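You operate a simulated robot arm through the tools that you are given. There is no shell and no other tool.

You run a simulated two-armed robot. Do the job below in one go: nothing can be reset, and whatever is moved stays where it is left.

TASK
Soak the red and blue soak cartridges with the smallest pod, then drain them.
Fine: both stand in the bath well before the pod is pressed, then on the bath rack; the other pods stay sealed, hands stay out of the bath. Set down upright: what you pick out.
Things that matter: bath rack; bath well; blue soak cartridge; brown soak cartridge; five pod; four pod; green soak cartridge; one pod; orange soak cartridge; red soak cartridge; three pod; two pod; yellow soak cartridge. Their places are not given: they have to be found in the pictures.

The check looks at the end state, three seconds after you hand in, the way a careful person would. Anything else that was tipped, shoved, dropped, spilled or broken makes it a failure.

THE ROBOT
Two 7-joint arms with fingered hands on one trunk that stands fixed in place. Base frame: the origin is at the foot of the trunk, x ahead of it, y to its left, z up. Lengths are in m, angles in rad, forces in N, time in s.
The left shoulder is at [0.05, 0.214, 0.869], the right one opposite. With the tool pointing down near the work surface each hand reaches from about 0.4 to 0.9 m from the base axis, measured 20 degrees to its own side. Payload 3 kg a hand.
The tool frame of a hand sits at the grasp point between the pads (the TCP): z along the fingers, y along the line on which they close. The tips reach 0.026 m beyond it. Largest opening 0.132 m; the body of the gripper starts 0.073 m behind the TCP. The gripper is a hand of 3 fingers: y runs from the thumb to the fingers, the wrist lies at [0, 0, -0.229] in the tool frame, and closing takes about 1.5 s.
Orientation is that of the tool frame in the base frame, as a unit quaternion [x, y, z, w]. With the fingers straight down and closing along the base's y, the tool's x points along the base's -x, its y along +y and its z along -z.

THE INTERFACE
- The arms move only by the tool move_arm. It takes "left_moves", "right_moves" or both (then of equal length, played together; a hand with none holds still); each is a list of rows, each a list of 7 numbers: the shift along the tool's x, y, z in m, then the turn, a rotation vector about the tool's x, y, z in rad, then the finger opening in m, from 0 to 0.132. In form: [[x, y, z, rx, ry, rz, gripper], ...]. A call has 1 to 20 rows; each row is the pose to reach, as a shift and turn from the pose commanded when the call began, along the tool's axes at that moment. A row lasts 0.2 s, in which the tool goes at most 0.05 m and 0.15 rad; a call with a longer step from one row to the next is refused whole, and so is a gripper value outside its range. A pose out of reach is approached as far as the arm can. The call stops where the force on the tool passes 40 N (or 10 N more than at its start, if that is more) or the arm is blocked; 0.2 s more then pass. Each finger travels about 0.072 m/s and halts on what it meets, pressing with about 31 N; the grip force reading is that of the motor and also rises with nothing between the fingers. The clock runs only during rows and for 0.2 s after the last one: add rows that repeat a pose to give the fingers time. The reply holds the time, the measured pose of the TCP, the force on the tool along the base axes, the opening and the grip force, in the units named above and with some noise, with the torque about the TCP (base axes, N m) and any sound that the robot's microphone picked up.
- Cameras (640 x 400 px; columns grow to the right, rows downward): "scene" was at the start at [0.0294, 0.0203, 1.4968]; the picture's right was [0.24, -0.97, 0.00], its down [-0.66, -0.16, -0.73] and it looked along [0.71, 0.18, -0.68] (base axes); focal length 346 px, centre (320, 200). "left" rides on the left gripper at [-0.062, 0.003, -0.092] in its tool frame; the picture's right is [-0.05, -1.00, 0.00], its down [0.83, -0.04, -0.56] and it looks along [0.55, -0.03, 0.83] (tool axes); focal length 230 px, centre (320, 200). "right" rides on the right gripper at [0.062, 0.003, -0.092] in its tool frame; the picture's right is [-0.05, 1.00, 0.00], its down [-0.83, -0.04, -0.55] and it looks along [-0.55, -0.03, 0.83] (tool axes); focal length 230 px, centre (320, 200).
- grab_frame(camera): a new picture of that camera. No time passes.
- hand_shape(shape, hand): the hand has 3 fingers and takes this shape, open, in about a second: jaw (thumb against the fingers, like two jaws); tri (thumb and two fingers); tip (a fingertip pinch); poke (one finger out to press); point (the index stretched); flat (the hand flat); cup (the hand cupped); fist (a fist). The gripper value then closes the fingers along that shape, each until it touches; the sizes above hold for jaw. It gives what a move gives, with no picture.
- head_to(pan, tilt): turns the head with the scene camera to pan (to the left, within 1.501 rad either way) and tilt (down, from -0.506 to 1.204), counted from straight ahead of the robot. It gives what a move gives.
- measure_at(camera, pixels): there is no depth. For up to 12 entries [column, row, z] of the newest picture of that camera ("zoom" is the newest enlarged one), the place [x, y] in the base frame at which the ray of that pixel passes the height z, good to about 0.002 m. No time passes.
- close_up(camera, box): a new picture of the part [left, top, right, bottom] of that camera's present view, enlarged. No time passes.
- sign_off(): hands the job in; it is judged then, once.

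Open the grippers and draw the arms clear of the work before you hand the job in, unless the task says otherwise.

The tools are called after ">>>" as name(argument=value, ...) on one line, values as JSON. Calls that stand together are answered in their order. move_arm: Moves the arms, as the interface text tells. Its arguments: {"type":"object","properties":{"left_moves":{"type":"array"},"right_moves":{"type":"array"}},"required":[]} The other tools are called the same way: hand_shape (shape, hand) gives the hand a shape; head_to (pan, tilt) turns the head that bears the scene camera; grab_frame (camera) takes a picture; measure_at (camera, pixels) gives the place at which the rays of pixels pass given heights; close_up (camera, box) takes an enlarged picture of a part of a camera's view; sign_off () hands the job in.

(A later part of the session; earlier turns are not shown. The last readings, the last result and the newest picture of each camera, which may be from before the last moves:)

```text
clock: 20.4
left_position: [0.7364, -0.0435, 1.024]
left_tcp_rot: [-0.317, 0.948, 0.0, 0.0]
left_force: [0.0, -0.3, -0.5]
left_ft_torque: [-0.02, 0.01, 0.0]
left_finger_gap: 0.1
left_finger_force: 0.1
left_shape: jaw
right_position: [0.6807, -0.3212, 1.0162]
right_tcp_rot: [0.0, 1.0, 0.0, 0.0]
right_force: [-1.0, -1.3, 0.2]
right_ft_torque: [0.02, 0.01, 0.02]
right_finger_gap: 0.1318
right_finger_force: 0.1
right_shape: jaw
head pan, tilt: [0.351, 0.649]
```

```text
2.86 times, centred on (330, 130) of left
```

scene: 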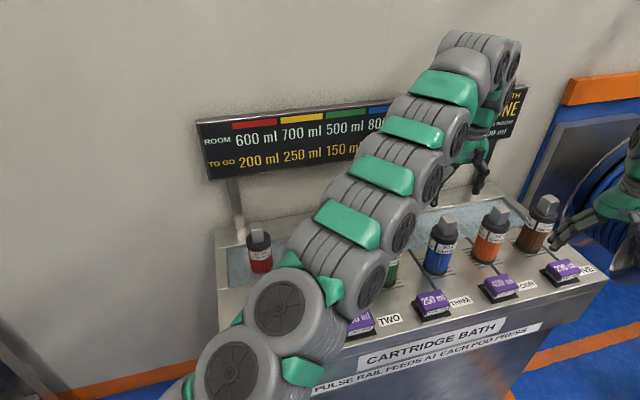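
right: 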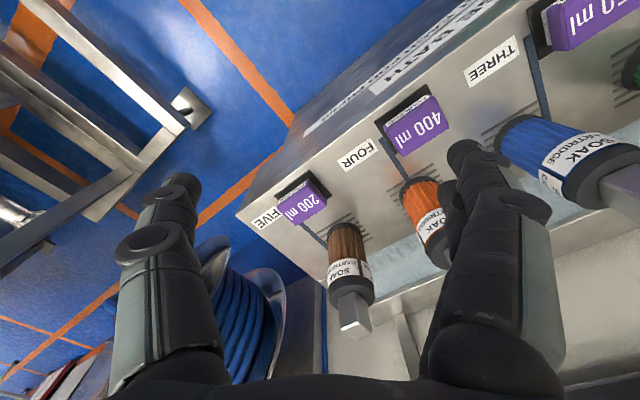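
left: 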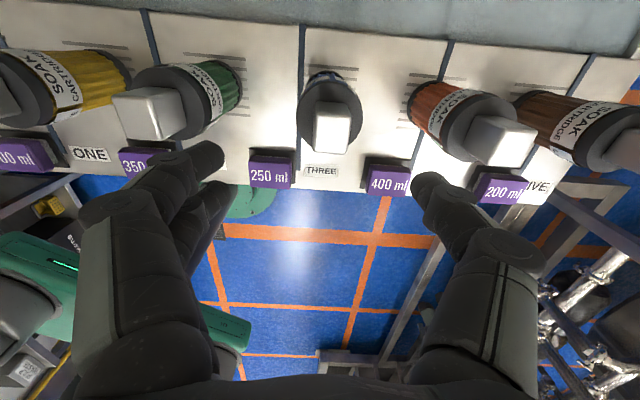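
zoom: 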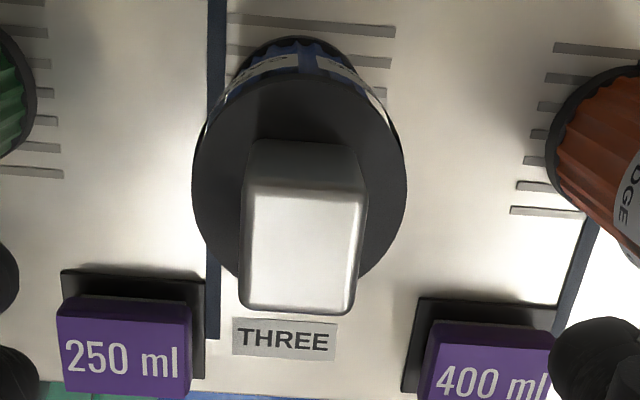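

Remaining offset is about 3 mm in u and 4 mm in v. I correct, descend to z≈0.955 and close.

>>> move_arm(left_moves=[[-0.002, -0.0013, 0.01, 0, 0, 0, 0.1], [-0.004, -0.0026, 0.025, 0, 0, 0, 0.1], [-0.004, -0.0026, 0.045, 0, 0, 0, 0.1], [-0.004, -0.0026, 0.06, 0, 0, 0, 0.1], [-0.004, -0.0026, 0.069, 0, 0, 0, 0.1], [-0.004, -0.0026, 0.069, 0, 0, 0, 0.1]])

>>> grab_frame(camera="left")

```text
clock: 21.8
left_position: [0.7429, -0.0436, 0.9534]
left_tcp_rot: [-0.317, 0.948, 0.0, 0.0]
left_force: [-0.3, 1.2, 0.0]
left_ft_torque: [0.03, 0.0, -0.02]
left_finger_gap: 0.1001
left_finger_force: 0.0
left_shape: jaw
right_position: [0.6816, -0.3205, 1.0172]
right_tcp_rot: [0.0, 1.0, 0.0, 0.0]
right_force: [-0.2, 0.4, 0.1]
right_ft_torque: [0.0, -0.02, 0.04]
right_finger_gap: 0.1319
right_finger_force: 0.0
right_shape: jaw
head pan, tilt: [0.351, 0.649]
```

```text
taken
```

left: 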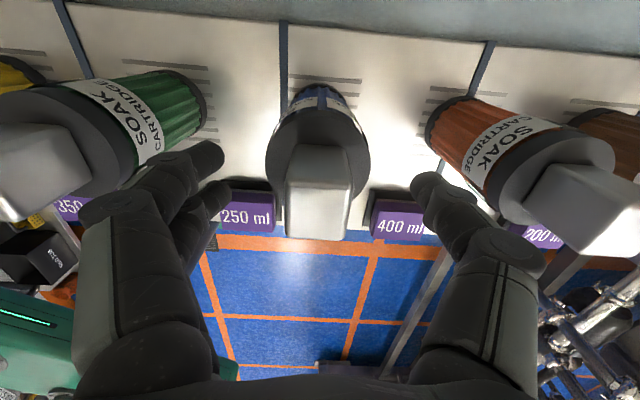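

The handle is centred at about (318,208) between the fingers. I close.

>>> move_arm(left_moves=[[0, 0, 0, 0, 0, 0, 0.07], [0, 0, 0, 0, 0, 0, 0.05], [0, 0, 0, 0, 0, 0, 0.035], [0, 0, 0, 0, 0, 0, 0.02], [0, 0, 0, 0, 0, 0, 0.015], [0, 0, 0, 0, 0, 0, 0.015], [0, 0, 0, 0, 0, 0, 0.015]])

>>> grab_frame(camera="left")

```text
clock: 23.4
left_position: [0.742, -0.0432, 0.9527]
left_tcp_rot: [-0.317, 0.948, 0.0, 0.0]
left_force: [0.3, 0.3, -0.1]
left_ft_torque: [0.02, 0.0, 0.04]
left_finger_gap: 0.0238
left_finger_force: 31.4
left_shape: jaw
right_position: [0.681, -0.3209, 1.0176]
right_tcp_rot: [0.0, 1.0, 0.0, 0.0]
right_force: [0.2, 0.4, -0.3]
right_ft_torque: [0.01, 0.01, -0.01]
right_finger_gap: 0.1319
right_finger_force: 0.0
right_shape: jaw
head pan, tilt: [0.351, 0.649]
```

```text
taken
```

left: 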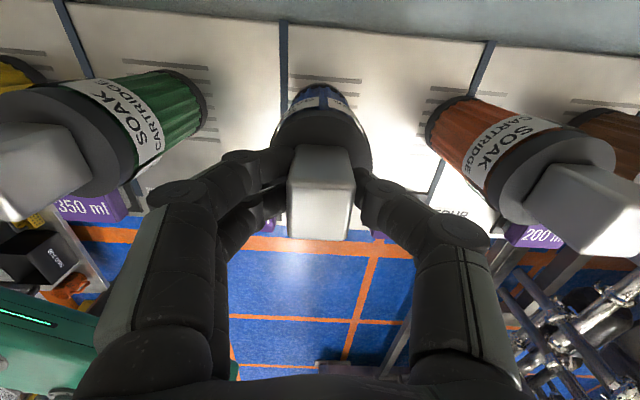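

Blue is gripped (gap 0.024). I lift it 6.5 cm and carry it in an arc between green and the well toward a nearer spot in the well (u≈0.25), keeping 10 cm from green.

>>> move_arm(left_moves=[[0, 0, -0.02, 0, 0, 0, 0.01], [0, 0, -0.04, 0, 0, 0, 0.01], [0, 0, -0.065, 0, 0, 0, 0.01], [-0.022, 0.018, -0.065, 0, 0, 0, 0.01], [-0.044, 0.036, -0.065, 0, 0, 0, 0.01], [-0.065, 0.053, -0.065, 0, 0, 0, 0.01], [-0.082, 0.076, -0.065, 0, 0, 0, 0.01], [-0.099, 0.1, -0.065, 0, 0, 0, 0.01], [-0.115, 0.123, -0.065, 0, 0, 0, 0.01], [-0.13, 0.16, -0.065, 0, 0, 0, 0.01], [-0.145, 0.2, -0.065, 0, 0, 0, 0.01], [-0.155, 0.233, -0.065, 0, 0, 0, 0.01]])

>>> grab_frame(camera="scene")

>>> grab_frame(camera="left")

```text
clock: 26.0
left_position: [0.7258, 0.2379, 1.0198]
left_tcp_rot: [-0.318, 0.948, 0.0, 0.0]
left_force: [-0.3, -0.8, -2.1]
left_ft_torque: [-0.01, 0.04, -0.05]
left_finger_gap: 0.0235
left_finger_force: 31.4
left_shape: jaw
right_position: [0.6803, -0.3214, 1.0176]
right_tcp_rot: [0.0, 1.0, 0.0, -0.001]
right_force: [-0.1, -0.1, 0.6]
right_ft_torque: [0.04, -0.01, 0.02]
right_finger_gap: 0.1319
right_finger_force: 0.1
right_shape: jaw
head pan, tilt: [0.351, 0.649]
```

```text
taken
```

scene: 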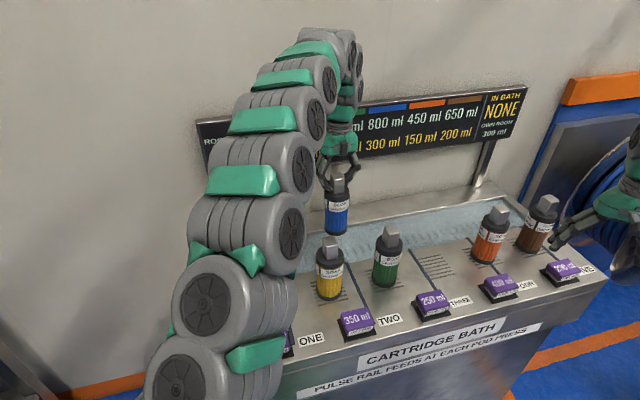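

```text
taken
```

left: 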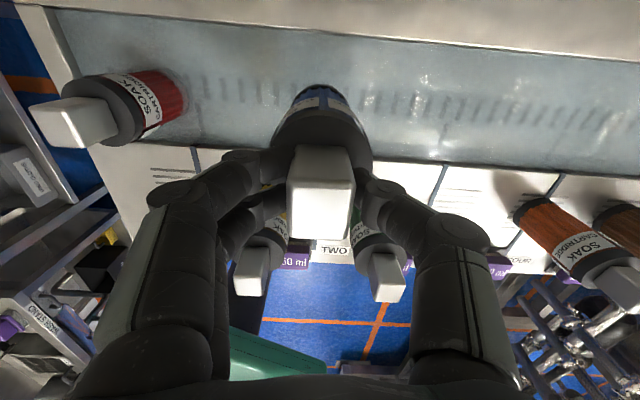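

Blue hangs over the well's middle (v≈0.722), red stands at left in the picture. I lower blue to the floor at TCP z≈0.914.

>>> move_arm(left_moves=[[0, 0, 0.025, 0, 0, 0, 0.01], [0, 0, 0.05, 0, 0, 0, 0.01], [0, 0, 0.07, 0, 0, 0, 0.01], [0, 0, 0.085, 0, 0, 0, 0.01], [0, 0, 0.095, 0, 0, 0, 0.01], [0, 0, 0.101, 0, 0, 0, 0.01], [0, 0, 0.105, 0, 0, 0, 0.01]])

>>> close_up(camera="scene", box=[270, 140, 430, 280])

```text
clock: 27.6
left_position: [0.7276, 0.2362, 0.9151]
left_tcp_rot: [-0.317, 0.948, 0.0, 0.0]
left_force: [0.4, -0.9, -1.9]
left_ft_torque: [0.0, 0.02, 0.02]
left_finger_gap: 0.0241
left_finger_force: 31.3
left_shape: jaw
right_position: [0.6797, -0.3209, 1.0175]
right_tcp_rot: [0.0, 1.0, 0.0, 0.0]
right_force: [0.2, 0.8, 0.8]
right_ft_torque: [0.01, 0.0, -0.01]
right_finger_gap: 0.132
right_finger_force: 0.0
right_shape: jaw
head pan, tilt: [0.351, 0.649]
```

```text
2.86 times, centred on (350, 210) of scene
```

zoom: 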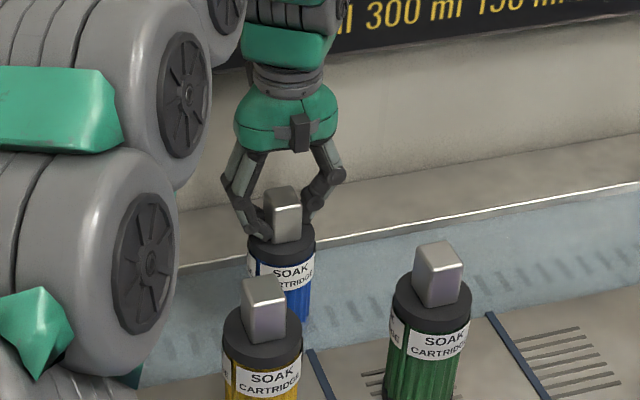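

Force is still −1.9 N (only the weight), so it is not touching yet. I go down in 2 mm steps.

>>> move_arm(left_moves=[[0, 0, 0.002, 0, 0, 0, 0.01], [0, 0, 0.004, 0, 0, 0, 0.01]])

```text
clock: 28.2
left_position: [0.7264, 0.235, 0.9124]
left_tcp_rot: [-0.318, 0.948, -0.001, 0.001]
left_force: [1.2, -1.4, 13.6]
left_ft_torque: [0.02, 0.01, 0.02]
left_finger_gap: 0.0241
left_finger_force: 31.1
left_shape: jaw
right_position: [0.6807, -0.3207, 1.0186]
right_tcp_rot: [0.0, 1.0, 0.0, 0.0]
right_force: [0.3, 0.4, -0.2]
right_ft_torque: [-0.01, 0.01, -0.02]
right_finger_gap: 0.132
right_finger_force: 0.1
right_shape: jaw
head pan, tilt: [0.351, 0.649]
```

Now +13.6 N: blue stands on the floor. I back off 1 mm, release, and lift straight up, then withdraw toward the robot and left.

>>> move_arm(left_moves=[[0, 0, -0.001, 0, 0, 0, 0.01], [0, 0, -0.001, 0, 0, 0, 0.035], [0, 0, -0.001, 0, 0, 0, 0.06], [0, 0, -0.001, 0, 0, 0, 0.085], [0, 0, -0.001, 0, 0, 0, 0.1], [0, 0, -0.001, 0, 0, 0, 0.1], [0, 0, -0.02, 0, 0, 0, 0.1], [0, 0, -0.05, 0, 0, 0, 0.1], [0, 0, -0.09, 0, 0, 0, 0.1], [0, 0, -0.13, 0, 0, 0, 0.1], [0.03, 0.03, -0.16, 0, 0, 0, 0.1], [0.06, 0.06, -0.18, 0, 0, 0, 0.1], [0.09, 0.1, -0.18, 0, 0, 0, 0.1], [0.12, 0.14, -0.18, 0, 0, 0, 0.1], [0.15, 0.17, -0.18, 0, 0, 0, 0.1], [0.18, 0.2, -0.18, 0, 0, 0, 0.1]])

>>> grab_frame(camera="scene")

>>> grab_frame(camera="right")

```text
refused: row 11 steps farther than a row can; nothing moved
```

```text
taken
```

scene: 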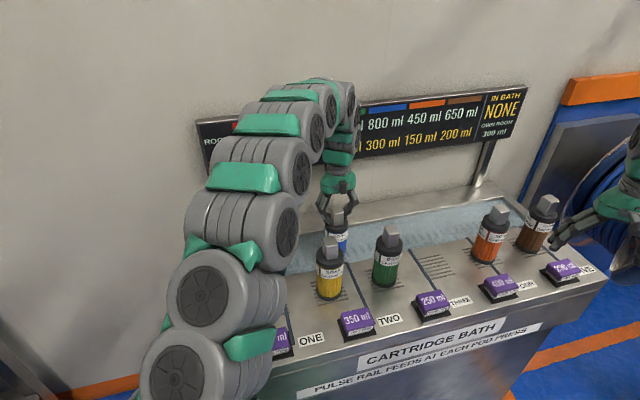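

```text
taken
```

right: 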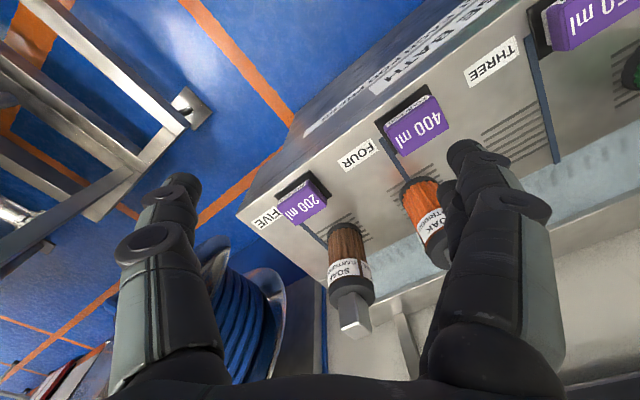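

The call was refused because row 11 stepped too far; I split it into smaller steps.

>>> move_arm(left_moves=[[0, 0, -0.001, 0, 0, 0, 0.01], [0, 0, -0.001, 0, 0, 0, 0.035], [0, 0, -0.001, 0, 0, 0, 0.06], [0, 0, -0.001, 0, 0, 0, 0.085], [0, 0, -0.001, 0, 0, 0, 0.1], [0, 0, -0.001, 0, 0, 0, 0.1], [0, 0, -0.02, 0, 0, 0, 0.1], [0, 0, -0.05, 0, 0, 0, 0.1], [0, 0, -0.09, 0, 0, 0, 0.1], [0, 0, -0.13, 0, 0, 0, 0.1], [0.025, 0.025, -0.15, 0, 0, 0, 0.1], [0.05, 0.055, -0.17, 0, 0, 0, 0.1], [0.08, 0.09, -0.18, 0, 0, 0, 0.1], [0.11, 0.12, -0.18, 0, 0, 0, 0.1], [0.14, 0.15, -0.18, 0, 0, 0, 0.1], [0.17, 0.18, -0.18, 0, 0, 0, 0.1]])

>>> grab_frame(camera="scene")

>>> grab_frame(camera="left")

```text
clock: 31.6
left_position: [0.4822, 0.2771, 1.0899]
left_tcp_rot: [-0.318, 0.948, -0.001, 0.0]
left_force: [0.7, -0.5, -0.6]
left_ft_torque: [-0.01, 0.0, 0.03]
left_finger_gap: 0.0998
left_finger_force: 0.1
left_shape: jaw
right_position: [0.6806, -0.3212, 1.0177]
right_tcp_rot: [0.0, 1.0, 0.001, 0.0]
right_force: [0.7, -1.1, -1.3]
right_ft_torque: [0.02, 0.0, -0.03]
right_finger_gap: 0.1319
right_finger_force: 0.1
right_shape: jaw
head pan, tilt: [0.351, 0.649]
```

```text
taken
```

scene: 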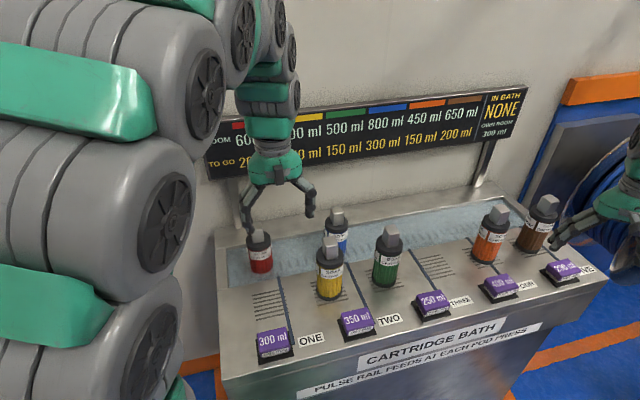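

```text
taken
```

left: 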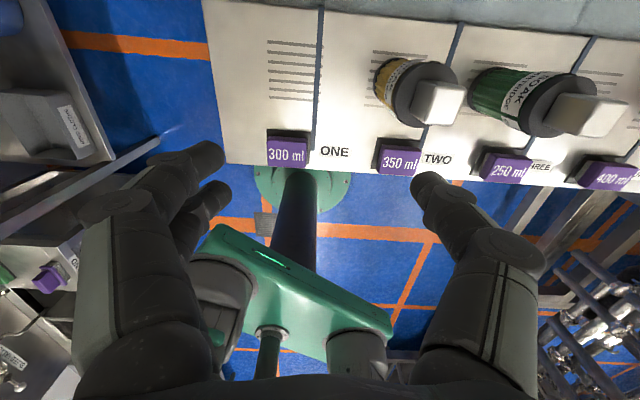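

Both red and blue stand in the well. I zoom on the sign to check for changes and measure the five pod (right camera (303,203), scene (561,268)).

>>> close_up(camera="scene", box=[190, 80, 540, 300])

>>> close_up(camera="right", box=[230, 150, 390, 250])

>>> close_up(camera="scene", box=[520, 230, 620, 300])

```text
1.82 times, centred on (365, 190) of scene
```

zoom: 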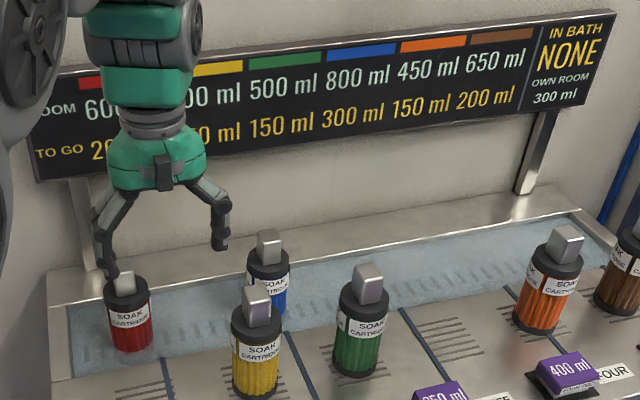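

```text
4.00 times, centred on (310, 200) of right
```

zoom: 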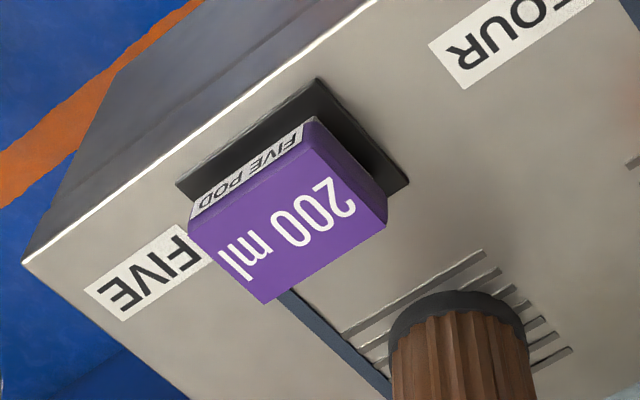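

```text
5.71 times, centred on (570, 265) of scene
```

zoom: 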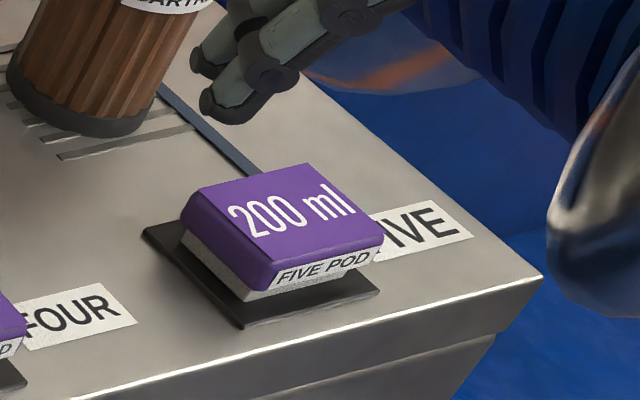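

Pod five's top face centre: right camera (302,203.8), scene (563.5,269.9). I triangulate its height and place.

>>> measure_at(camera="right", pixels=[[302, 203.8, 0.8], [302, 203.8, 0.82], [302, 203.8, 0.84], [302, 203.8, 0.86]])

>>> measure_at(camera="scene", pixels=[[563.5, 269.9, 0.8], [563.5, 269.9, 0.82], [563.5, 269.9, 0.84], [563.5, 269.9, 0.86]])

>>> hand_shape(hand="right", shape="poke")

>>> grab_frame(camera="right")

>>> grab_frame(camera="scene")

```text
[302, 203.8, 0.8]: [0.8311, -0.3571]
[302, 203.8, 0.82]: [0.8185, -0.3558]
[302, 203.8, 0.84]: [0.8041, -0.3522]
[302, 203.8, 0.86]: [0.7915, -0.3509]
```

```text
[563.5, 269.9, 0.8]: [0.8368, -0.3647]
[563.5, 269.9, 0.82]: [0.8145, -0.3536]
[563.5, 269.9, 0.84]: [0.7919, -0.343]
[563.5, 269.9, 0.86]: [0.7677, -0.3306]
```

```text
clock: 32.5
left_position: [0.4821, 0.2758, 1.0901]
left_tcp_rot: [-0.317, 0.948, 0.0, 0.0]
left_force: [0.0, -0.6, -0.7]
left_ft_torque: [0.0, 0.02, 0.02]
left_finger_gap: 0.1001
left_finger_force: 0.0
left_shape: jaw
right_position: [0.6799, -0.3206, 1.0182]
right_tcp_rot: [0.0, 1.0, 0.0, 0.0]
right_force: [0.2, -0.4, -0.2]
right_ft_torque: [0.0, -0.01, 0.03]
right_finger_gap: 0.0
right_finger_force: 0.1
right_shape: poke
head pan, tilt: [0.351, 0.649]
```

```text
taken
```

right: 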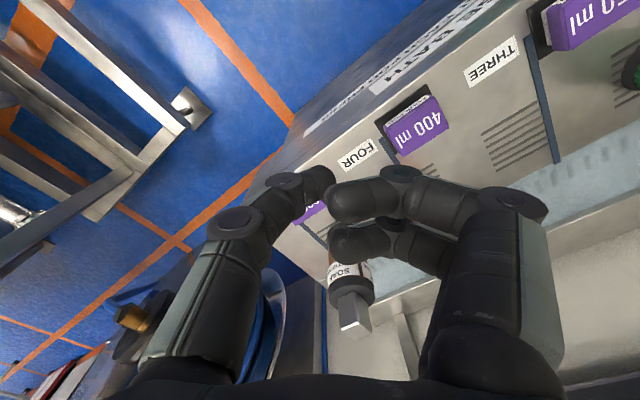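

```text
taken
```

scene: 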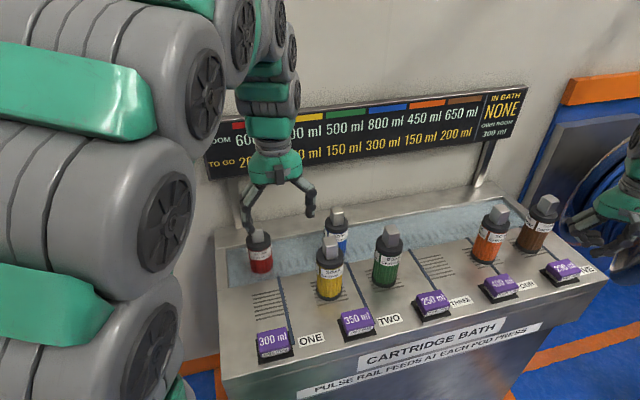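

Pod five: centre about (0.817,-0.355), top z≈0.818. I zoom on the right hand to see which finger sticks out in the poke shape.

>>> close_up(camera="right", box=[200, 120, 560, 345])

>>> close_up(camera="scene", box=[540, 120, 640, 290])

```text
1.78 times, centred on (380, 232) of right
```

zoom: 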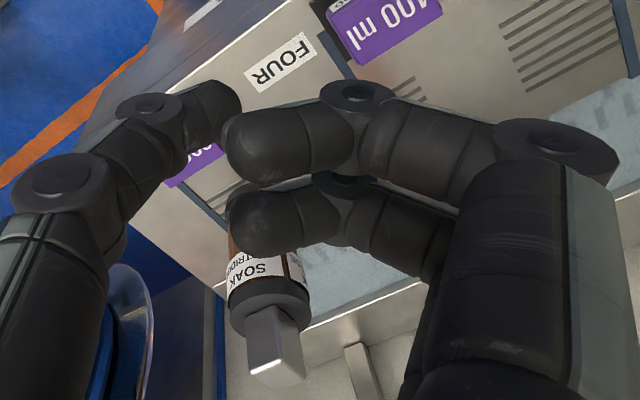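

```text
2.35 times, centred on (590, 205) of scene
```

zoom: 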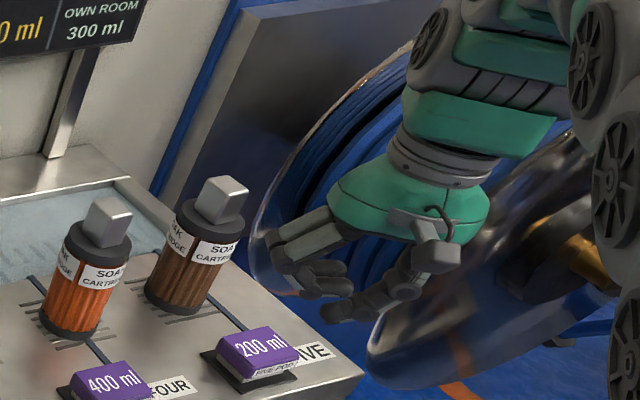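

In the poke shape the thumb tip reaches about 2.5 cm past the TCP near its axis, with the two fingers curled higher. I yaw the right hand to the bath axes and move over the five pod at a safe height.

>>> move_arm(right_moves=[[-0.02, -0.005, 0, 0, 0, -0.13, 0], [-0.045, -0.01, 0, 0, 0, -0.26, 0], [-0.07, -0.02, 0, 0, 0, -0.39, 0], [-0.095, -0.025, 0, 0, 0, -0.52, 0], [-0.12, -0.03, 0, 0, 0, -0.646, 0], [-0.137, -0.034, 0.02, 0, 0, -0.646, 0], [-0.137, -0.034, 0.05, 0, 0, -0.646, 0], [-0.137, -0.034, 0.08, 0, 0, -0.646, 0], [-0.137, -0.034, 0.08, 0, 0, -0.646, 0]])

>>> grab_frame(camera="right")

>>> close_up(camera="scene", box=[480, 160, 640, 300])

```text
clock: 34.5
left_position: [0.4816, 0.2765, 1.0896]
left_tcp_rot: [-0.317, 0.948, 0.0, 0.0]
left_force: [0.3, 1.0, 0.5]
left_ft_torque: [0.02, 0.02, 0.06]
left_finger_gap: 0.0998
left_finger_force: 0.1
left_shape: jaw
right_position: [0.82, -0.3563, 0.9363]
right_tcp_rot: [-0.317, 0.948, 0.0, 0.0]
right_force: [-0.7, -0.6, 0.4]
right_ft_torque: [0.04, -0.02, 0.01]
right_finger_gap: 0.0002
right_finger_force: 0.0
right_shape: poke
right hand out of reach, approached as far as the arm can: row 5, 6, 7
head pan, tilt: [0.351, 0.649]
```

```text
taken
```

right: 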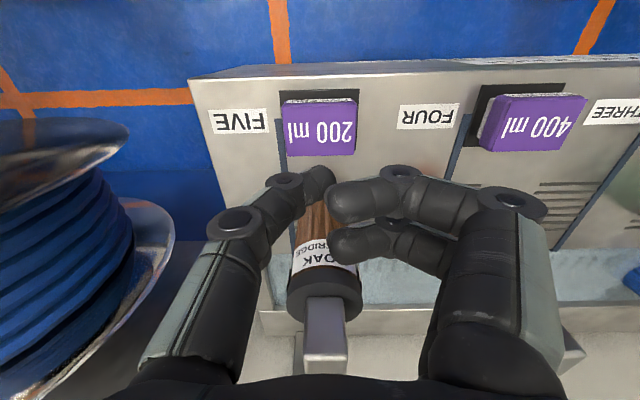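

```text
2.86 times, centred on (560, 230) of scene
```

zoom: 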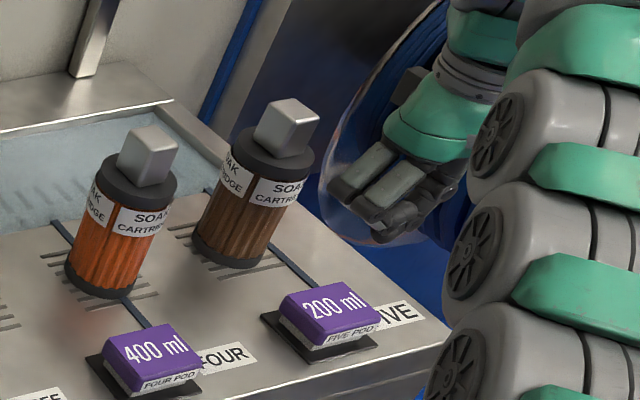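

The TCP is right above pod five (pod centre at (319,130), predicted (320,128)); brown is 12 cm behind. I descend toward the pod.

>>> move_arm(right_moves=[[0, 0, 0.02, 0, 0, 0, 0], [0, 0, 0.04, 0, 0, 0, 0], [0, 0, 0.06, 0, 0, 0, 0], [0, 0, 0.075, 0, 0, 0, 0]])

>>> grab_frame(camera="right")

>>> close_up(camera="scene", box=[480, 160, 640, 300])

```text
clock: 35.5
left_position: [0.4822, 0.2762, 1.0893]
left_tcp_rot: [-0.318, 0.948, 0.0, 0.0]
left_force: [0.1, 0.6, 0.1]
left_ft_torque: [-0.04, -0.01, 0.02]
left_finger_gap: 0.1001
left_finger_force: 0.1
left_shape: jaw
right_position: [0.8188, -0.3547, 0.8622]
right_tcp_rot: [-0.318, 0.948, 0.0, 0.001]
right_force: [0.0, -0.3, -0.4]
right_ft_torque: [-0.03, 0.0, -0.03]
right_finger_gap: 0.0001
right_finger_force: 0.1
right_shape: poke
head pan, tilt: [0.351, 0.649]
```

```text
taken
```

right: 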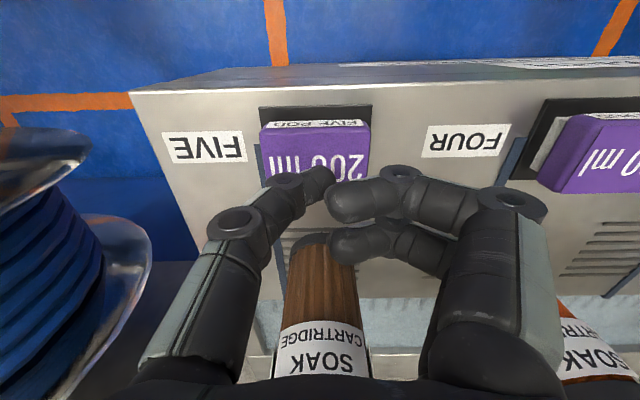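

```text
2.86 times, centred on (560, 230) of scene
```

zoom: 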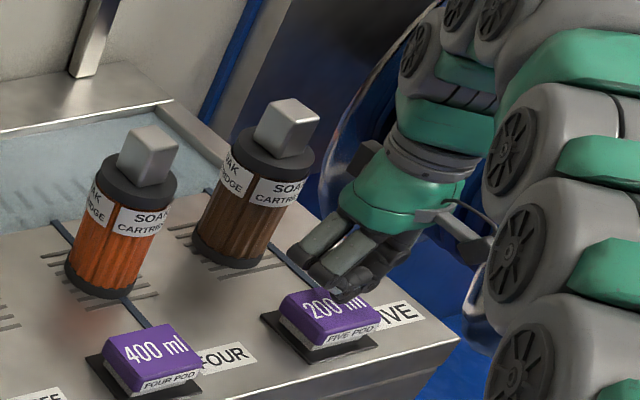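

The pod sits under the thumb tip at about (318,155). I press down in small steps, watching for a sound and the force.

>>> move_arm(right_moves=[[0, 0, 0.004, 0, 0, 0, 0], [0, 0, 0.008, 0, 0, 0, 0], [0, 0, 0.012, 0, 0, 0, 0], [0, 0, 0.016, 0, 0, 0, 0], [0, 0, 0.019, 0, 0, 0, 0]])

>>> grab_frame(camera="right")

>>> grab_frame(camera="scene")

```text
clock: 36.7
left_position: [0.4814, 0.2759, 1.0903]
left_tcp_rot: [-0.318, 0.948, 0.0, 0.0]
left_force: [-0.3, -0.4, 0.2]
left_ft_torque: [0.01, 0.02, 0.01]
left_finger_gap: 0.1
left_finger_force: 0.1
left_shape: jaw
right_position: [0.818, -0.354, 0.8435]
right_tcp_rot: [-0.317, 0.948, 0.0, 0.0]
right_force: [-0.3, -0.1, 4.6]
right_ft_torque: [0.02, 0.07, 0.01]
right_finger_gap: 0.0
right_finger_force: 0.0
right_shape: poke
head pan, tilt: [0.351, 0.649]
```

```text
taken
```

right: 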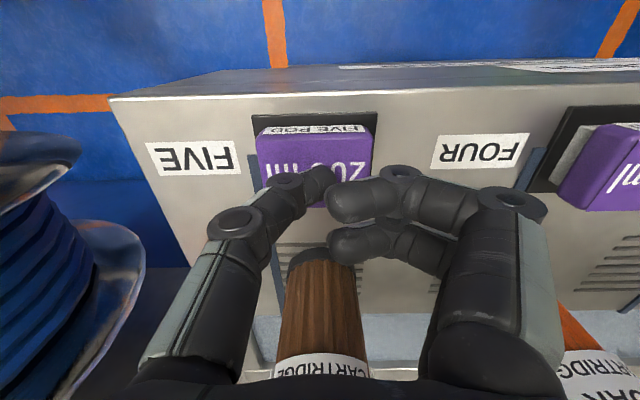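

```text
taken
```

scene: 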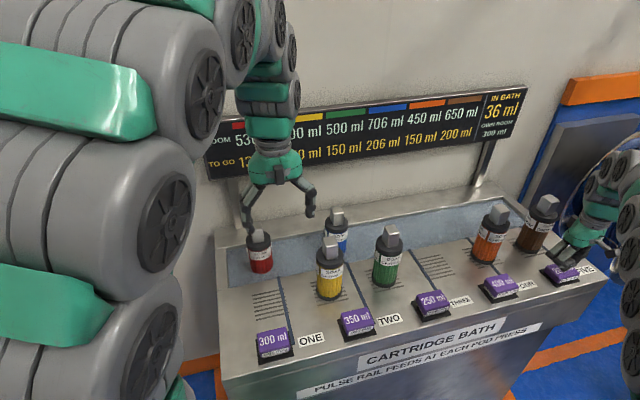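

The sign changed: IN BATH 36 ml, blue now 706/206, red about 53x/13x, so pod five fired at light contact. I zoom in on the sign and then lift the finger off and watch whether it keeps changing.

>>> close_up(camera="scene", box=[190, 80, 540, 300])

>>> move_arm(right_moves=[[0, 0, -0.02, 0, 0, 0, 0], [0, 0, -0.04, 0, 0, 0, 0], [0, 0, -0.06, 0, 0, 0, 0], [0, 0, -0.08, 0, 0, 0, 0]])

>>> close_up(camera="scene", box=[190, 80, 540, 300])

>>> close_up(camera="scene", box=[480, 200, 640, 310])

>>> grab_frame(camera="right")

```text
1.82 times, centred on (365, 190) of scene
```

zoom: 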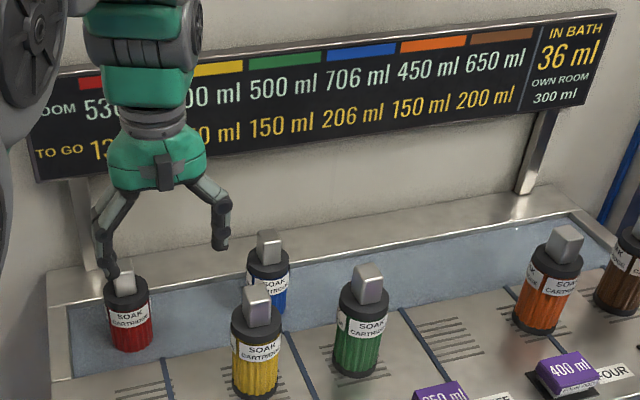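

```text
clock: 37.7
left_position: [0.4816, 0.2767, 1.0907]
left_tcp_rot: [-0.317, 0.948, 0.0, 0.0]
left_force: [0.0, -0.8, 0.5]
left_ft_torque: [0.0, 0.0, -0.03]
left_finger_gap: 0.0997
left_finger_force: 0.1
left_shape: jaw
right_position: [0.8185, -0.3559, 0.9229]
right_tcp_rot: [-0.317, 0.948, 0.0, -0.001]
right_force: [0.4, 0.4, -0.2]
right_ft_torque: [0.0, 0.03, 0.01]
right_finger_gap: 0.0
right_finger_force: 0.0
right_shape: poke
head pan, tilt: [0.351, 0.649]
```

```text
1.82 times, centred on (365, 190) of scene
```

zoom: 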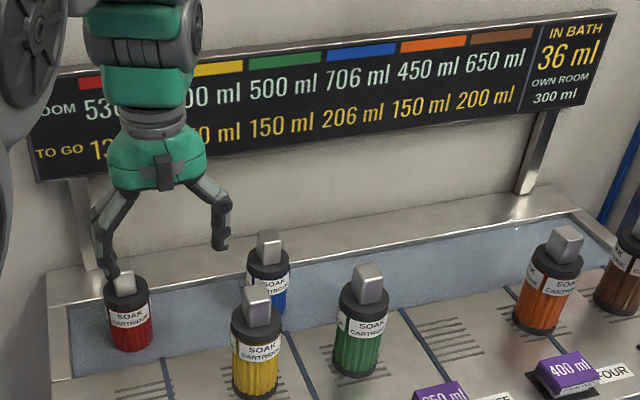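

```text
3.64 times, centred on (560, 255) of scene
```

zoom: 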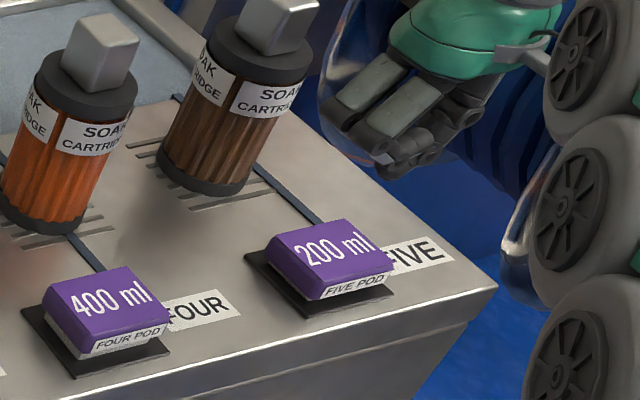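

```text
taken
```

right: 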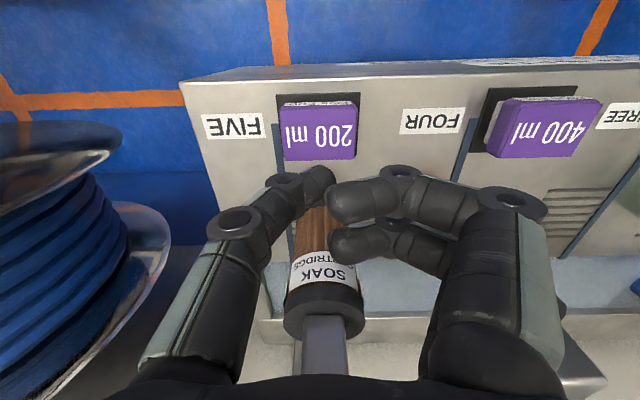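

The split was 70 ml red, 94 ml blue, 36 ml bath: neither TO GO is used up, and the rail "feeds at each pod press". I move the left arm aside to read the whole sign and let a few seconds pass to see whether it changes by itself.

>>> move_arm(left_moves=[[-0.005, 0.03, 0, 0, 0, 0, 0.1], [-0.01, 0.06, 0, 0, 0, 0, 0.1], [-0.02, 0.1, 0, 0, 0, 0, 0.1], [-0.03, 0.14, 0, 0, 0, 0, 0.1], [-0.033, 0.17, 0, 0, 0, 0, 0.1], [-0.033, 0.192, 0, 0, 0, 0, 0.1], [-0.033, 0.192, 0, 0, 0, 0, 0.1], [-0.033, 0.192, 0, 0, 0, 0, 0.1], [-0.033, 0.192, 0, 0, 0, 0, 0.1], [-0.033, 0.192, 0, 0, 0, 0, 0.1], [-0.033, 0.192, 0, 0, 0, 0, 0.1], [-0.033, 0.192, 0, 0, 0, 0, 0.1], [-0.033, 0.192, 0, 0, 0, 0, 0.1], [-0.033, 0.192, 0, 0, 0, 0, 0.1], [-0.033, 0.192, 0, 0, 0, 0, 0.1], [-0.033, 0.192, 0, 0, 0, 0, 0.1]])

>>> close_up(camera="scene", box=[190, 80, 540, 300])

>>> close_up(camera="scene", box=[390, 220, 610, 340])

```text
clock: 41.1
left_position: [0.3925, 0.4512, 1.0927]
left_tcp_rot: [-0.317, 0.948, 0.0, 0.0]
left_force: [-0.8, 0.2, 0.3]
left_ft_torque: [-0.03, 0.04, -0.02]
left_finger_gap: 0.1
left_finger_force: 0.1
left_shape: jaw
right_position: [0.8188, -0.3568, 0.9241]
right_tcp_rot: [-0.318, 0.948, 0.0, 0.0]
right_force: [0.9, 1.0, 0.6]
right_ft_torque: [0.0, 0.02, 0.0]
right_finger_gap: 0.0
right_finger_force: 0.0
right_shape: poke
head pan, tilt: [0.351, 0.649]
```

```text
1.82 times, centred on (365, 190) of scene
```

zoom: 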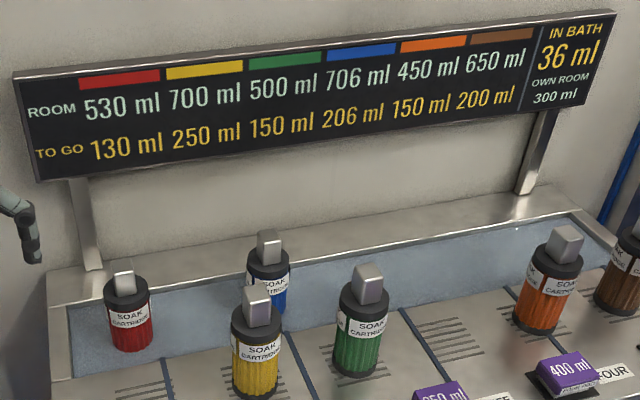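

```text
2.91 times, centred on (500, 280) of scene
```

zoom: 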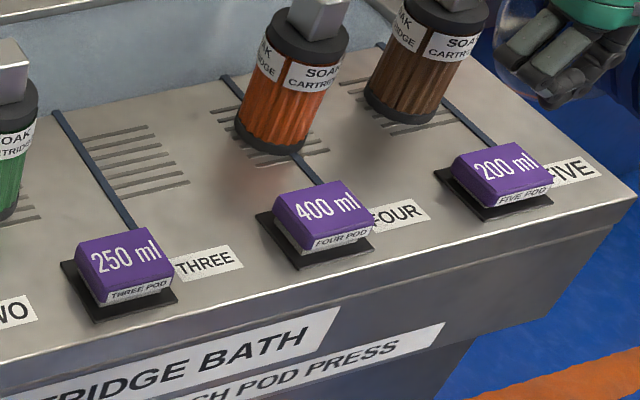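

The readings stay at red 130 and blue 206 ml TO GO, so one pulse has not finished the soak. I press the five pod again at the same spot and watch the sign.

>>> move_arm(right_moves=[[0, 0, 0.025, 0, 0, 0, 0], [0, 0, 0.05, 0, 0, 0, 0], [0, 0, 0.068, 0, 0, 0, 0], [0, 0, 0.074, 0, 0, 0, 0], [0, 0, 0.078, 0, 0, 0, 0], [0, 0, 0.081, 0, 0, 0, 0]])

>>> close_up(camera="scene", box=[190, 80, 540, 300])

```text
clock: 42.5
left_position: [0.3928, 0.4502, 1.0919]
left_tcp_rot: [-0.316, 0.949, 0.0, 0.0]
left_force: [-0.5, 0.7, 0.6]
left_ft_torque: [0.0, 0.0, -0.01]
left_finger_gap: 0.0999
left_finger_force: 0.1
left_shape: jaw
right_position: [0.8176, -0.355, 0.8428]
right_tcp_rot: [-0.317, 0.949, 0.0, 0.0]
right_force: [1.9, -1.4, 6.5]
right_ft_torque: [-0.03, 0.02, 0.03]
right_finger_gap: 0.0
right_finger_force: 0.0
right_shape: poke
head pan, tilt: [0.351, 0.649]
```

```text
1.82 times, centred on (365, 190) of scene
```

zoom: 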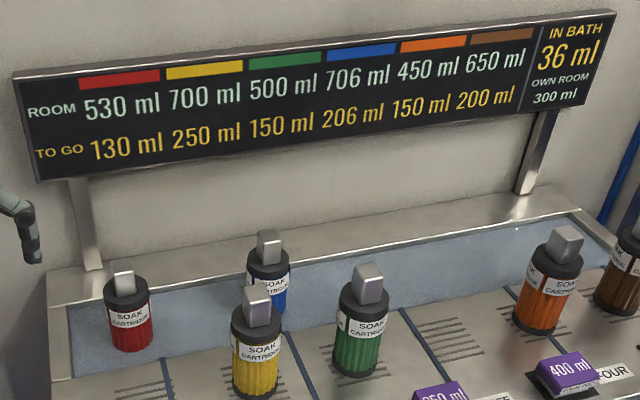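

At 6.5 N nothing changed yet. I press a few millimetres further.

>>> move_arm(right_moves=[[0, 0, 0.002, 0, 0, 0, 0], [0, 0, 0.004, 0, 0, 0, 0], [0, 0, 0.004, 0, 0, 0, 0]])

>>> close_up(camera="scene", box=[190, 80, 540, 300])

```text
clock: 43.3
left_position: [0.391, 0.4509, 1.0923]
left_tcp_rot: [-0.317, 0.948, 0.0, -0.001]
left_force: [-0.2, 0.7, 0.7]
left_ft_torque: [0.01, 0.02, -0.02]
left_finger_gap: 0.1
left_finger_force: 0.1
left_shape: jaw
right_position: [0.8183, -0.3556, 0.8405]
right_tcp_rot: [-0.318, 0.948, -0.001, 0.001]
right_force: [10.6, -9.7, 38.5]
right_ft_torque: [-0.1, -0.18, 0.01]
right_finger_gap: 0.0
right_finger_force: 0.0
right_shape: poke
head pan, tilt: [0.351, 0.649]
```

```text
1.82 times, centred on (365, 190) of scene
```

zoom: 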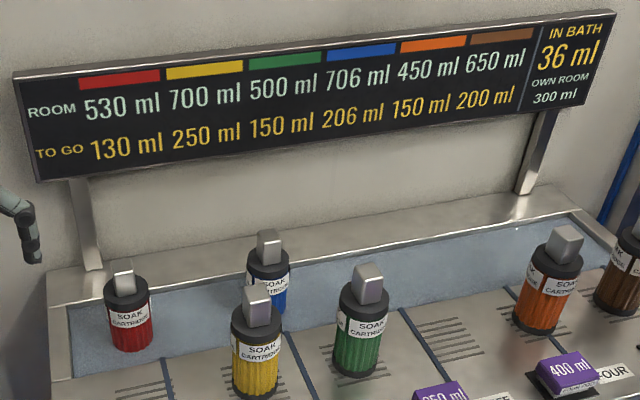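

Even at 38 N nothing more comes, so the pod is spent after its single dose: 200 ml went in, as asked. I lift the right hand off and withdraw it up and toward the robot.

>>> move_arm(right_moves=[[0, 0, -0.02, 0, 0, 0, 0], [0, 0, -0.05, 0, 0, 0, 0], [0, 0, -0.09, 0, 0, 0, 0], [0.02, 0, -0.12, 0, 0, 0, 0], [0.05, 0, -0.14, 0, 0, 0, 0], [0.09, 0, -0.16, 0, 0, 0, 0], [0.13, 0, -0.17, 0, 0, 0, 0], [0.17, 0, -0.17, 0, 0, 0, 0], [0.21, 0, -0.17, 0, 0, 0, 0]])

>>> grab_frame(camera="scene")

>>> close_up(camera="scene", box=[390, 220, 610, 340])

```text
clock: 45.3
left_position: [0.3917, 0.4508, 1.0927]
left_tcp_rot: [-0.317, 0.948, 0.0, 0.001]
left_force: [1.2, -0.1, -0.9]
left_ft_torque: [0.0, -0.03, -0.01]
left_finger_gap: 0.0998
left_finger_force: 0.0
left_shape: jaw
right_position: [0.6512, -0.4818, 1.0093]
right_tcp_rot: [-0.318, 0.948, 0.001, 0.0]
right_force: [-0.5, 0.2, 0.4]
right_ft_torque: [0.02, 0.02, -0.02]
right_finger_gap: 0.0
right_finger_force: 0.0
right_shape: poke
head pan, tilt: [0.351, 0.649]
```

```text
taken
```

scene: 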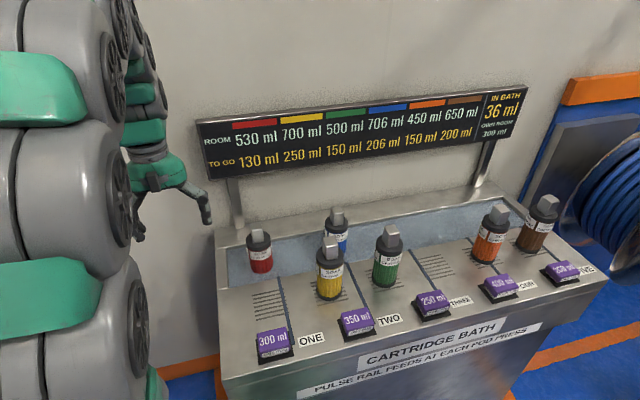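

```text
2.91 times, centred on (500, 280) of scene
```

zoom: 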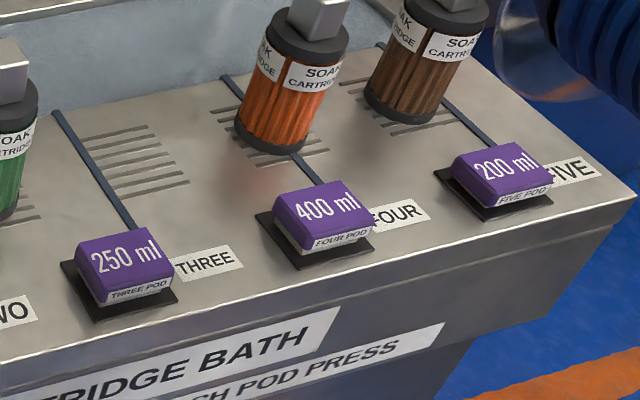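

All others are untouched and the sign is stable. Now red: I bring the left hand over it in the well (released at TCP (0.594,0.407)) to a hover.

>>> move_arm(left_moves=[[-0.02, -0.025, 0, 0, 0, 0, 0.1], [-0.045, -0.055, 0, 0, 0, 0, 0.1], [-0.07, -0.085, 0, 0, 0, 0, 0.1], [-0.095, -0.115, 0, 0, 0, 0, 0.1], [-0.12, -0.14, 0.01, 0, 0, 0, 0.1], [-0.1346, -0.1568, 0.03, 0, 0, 0, 0.1], [-0.1346, -0.1568, 0.06, 0, 0, 0, 0.1], [-0.1346, -0.1568, 0.09, 0, 0, 0, 0.1], [-0.1346, -0.1568, 0.09, 0, 0, 0, 0.1]])

>>> grab_frame(camera="left")

>>> close_up(camera="left", box=[260, 60, 400, 200])

```text
clock: 47.3
left_position: [0.5975, 0.4031, 1.0011]
left_tcp_rot: [-0.317, 0.948, 0.0, 0.001]
left_force: [0.4, 0.7, 0.3]
left_ft_torque: [-0.02, -0.01, 0.01]
left_finger_gap: 0.0996
left_finger_force: 0.0
left_shape: jaw
right_position: [0.6512, -0.4806, 1.0101]
right_tcp_rot: [-0.317, 0.948, 0.0, 0.001]
right_force: [0.0, 0.0, 0.3]
right_ft_torque: [0.02, 0.01, -0.01]
right_finger_gap: 0.0
right_finger_force: 0.0
right_shape: poke
head pan, tilt: [0.351, 0.649]
```

```text
taken
```

left: 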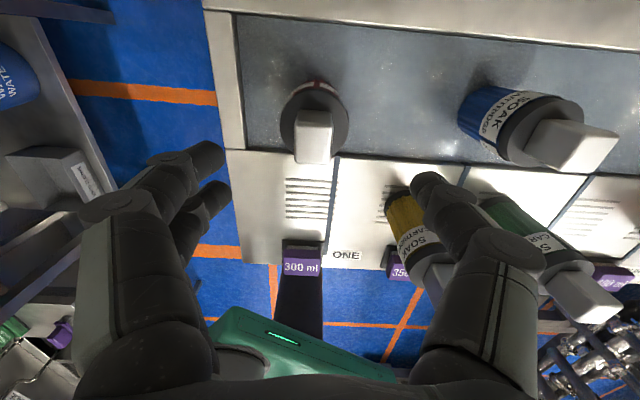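

```text
2.86 times, centred on (330, 130) of left
```

zoom: 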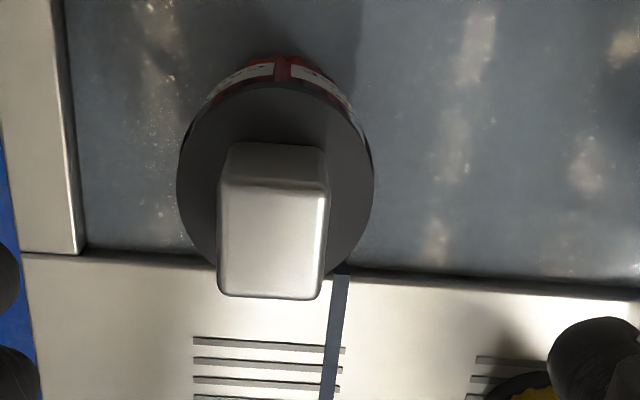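

Red's handle is 5 mm to the left (313 vs 320). I correct, lower to z≈0.915 (tips at 0.89, well above the bath rim at 0.80) and close.

>>> move_arm(left_moves=[[-0.001, 0.005, 0.02, 0, 0, 0, 0.1], [-0.002, 0.005, 0.045, 0, 0, 0, 0.1], [-0.002, 0.005, 0.07, 0, 0, 0, 0.1], [-0.002, 0.005, 0.085, 0, 0, 0, 0.1], [-0.002, 0.005, 0.085, 0, 0, 0, 0.1]])

>>> grab_frame(camera="left")

```text
clock: 48.5
left_position: [0.5939, 0.4109, 0.9161]
left_tcp_rot: [-0.317, 0.948, 0.0, 0.0]
left_force: [-0.7, 0.0, -0.3]
left_ft_torque: [0.0, -0.04, -0.02]
left_finger_gap: 0.0998
left_finger_force: 0.1
left_shape: jaw
right_position: [0.6501, -0.4818, 1.0089]
right_tcp_rot: [-0.317, 0.948, 0.0, 0.0]
right_force: [-0.2, -0.5, 0.5]
right_ft_torque: [0.0, -0.03, 0.01]
right_finger_gap: 0.0
right_finger_force: 0.0
right_shape: poke
head pan, tilt: [0.351, 0.649]
```

```text
taken
```

left: 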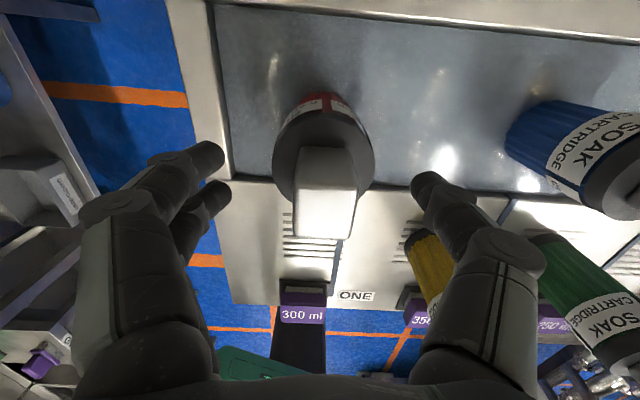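

The handle is centred within 2 mm ((325,208)). I close on it.

>>> move_arm(left_moves=[[0, -0.002, 0, 0, 0, 0, 0.08], [0, -0.002, 0, 0, 0, 0, 0.06], [0, -0.002, 0, 0, 0, 0, 0.045], [0, -0.002, 0, 0, 0, 0, 0.03], [0, -0.002, 0, 0, 0, 0, 0.01], [0, -0.002, 0, 0, 0, 0, 0.01], [0, -0.002, 0, 0, 0, 0, 0.01], [0, -0.002, 0, 0, 0, 0, 0.01]])

>>> grab_frame(camera="left")

```text
clock: 50.3
left_position: [0.5956, 0.4084, 0.916]
left_tcp_rot: [-0.317, 0.948, 0.0, 0.0]
left_force: [-0.3, 0.3, 0.0]
left_ft_torque: [0.02, -0.02, -0.04]
left_finger_gap: 0.0239
left_finger_force: 31.0
left_shape: jaw
right_position: [0.6506, -0.4803, 1.0103]
right_tcp_rot: [-0.317, 0.948, 0.0, 0.0]
right_force: [-0.5, -0.1, 0.3]
right_ft_torque: [0.01, -0.02, -0.02]
right_finger_gap: 0.0
right_finger_force: 0.2
right_shape: poke
head pan, tilt: [0.351, 0.649]
```

```text
taken
```

left: 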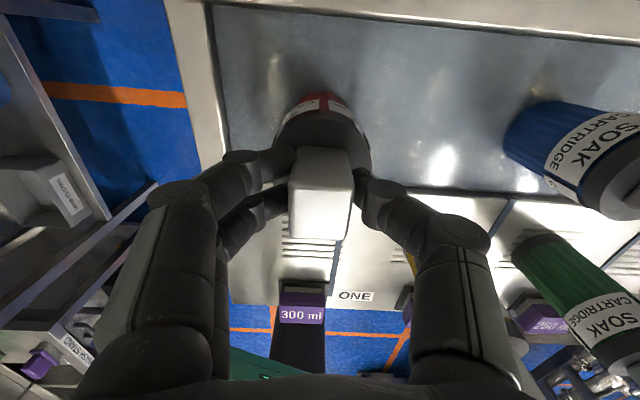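

Gripped. I lift red out straight, let it drip over the well for a second, then carry it back above its rack slots.

>>> move_arm(left_moves=[[0, 0, -0.02, 0, 0, 0, 0.01], [0, 0, -0.045, 0, 0, 0, 0.01], [0, 0, -0.07, 0, 0, 0, 0.01], [0, 0, -0.095, 0, 0, 0, 0.01], [0, 0, -0.095, 0, 0, 0, 0.01], [0, 0, -0.095, 0, 0, 0, 0.01], [0, 0, -0.095, 0, 0, 0, 0.01], [0, 0, -0.095, 0, 0, 0, 0.01], [0, 0, -0.095, 0, 0, 0, 0.01], [0.03, 0.0005, -0.095, 0, 0, 0, 0.01], [0.06, 0.001, -0.095, 0, 0, 0, 0.01], [0.09, 0.0015, -0.095, 0, 0, 0, 0.01], [0.12, 0.002, -0.095, 0, 0, 0, 0.01], [0.1434, 0.0023, -0.095, 0, 0, 0, 0.01], [0.1434, 0.0023, -0.08, 0, 0, 0, 0.01], [0.1434, 0.0023, -0.065, 0, 0, 0, 0.01], [0.1434, 0.0023, -0.05, 0, 0, 0, 0.01]])

>>> grab_frame(camera="scene")

>>> grab_frame(camera="left")

```text
clock: 53.9
left_position: [0.4792, 0.3249, 0.9647]
left_tcp_rot: [-0.317, 0.948, -0.001, 0.0]
left_force: [0.1, 0.0, -2.6]
left_ft_torque: [0.0, 0.01, -0.01]
left_finger_gap: 0.024
left_finger_force: 30.7
left_shape: jaw
right_position: [0.6495, -0.4822, 1.0096]
right_tcp_rot: [-0.317, 0.948, 0.0, 0.0]
right_force: [0.7, 0.3, -0.3]
right_ft_torque: [0.0, -0.02, 0.02]
right_finger_gap: 0.0
right_finger_force: 0.0
right_shape: poke
head pan, tilt: [0.351, 0.649]
```

```text
taken
```

scene: 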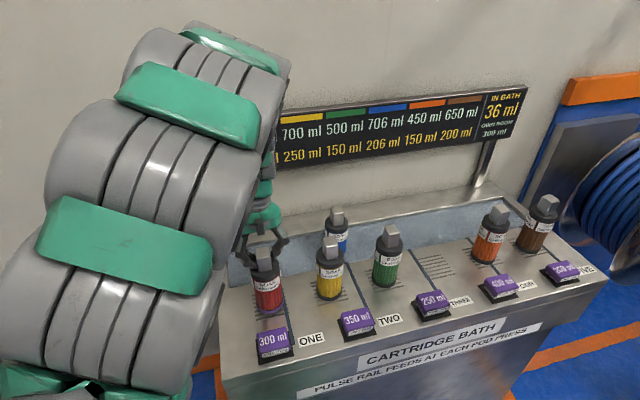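

```text
taken
```

left: 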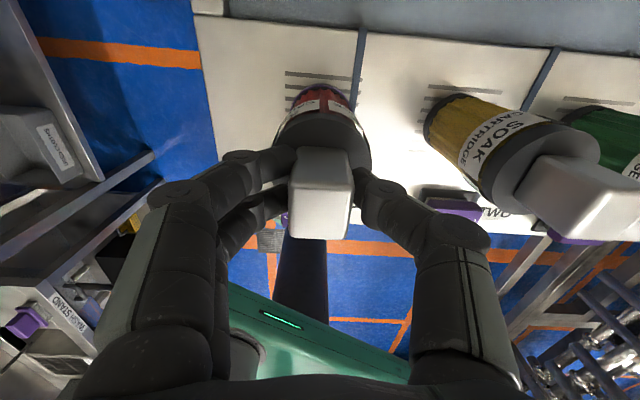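

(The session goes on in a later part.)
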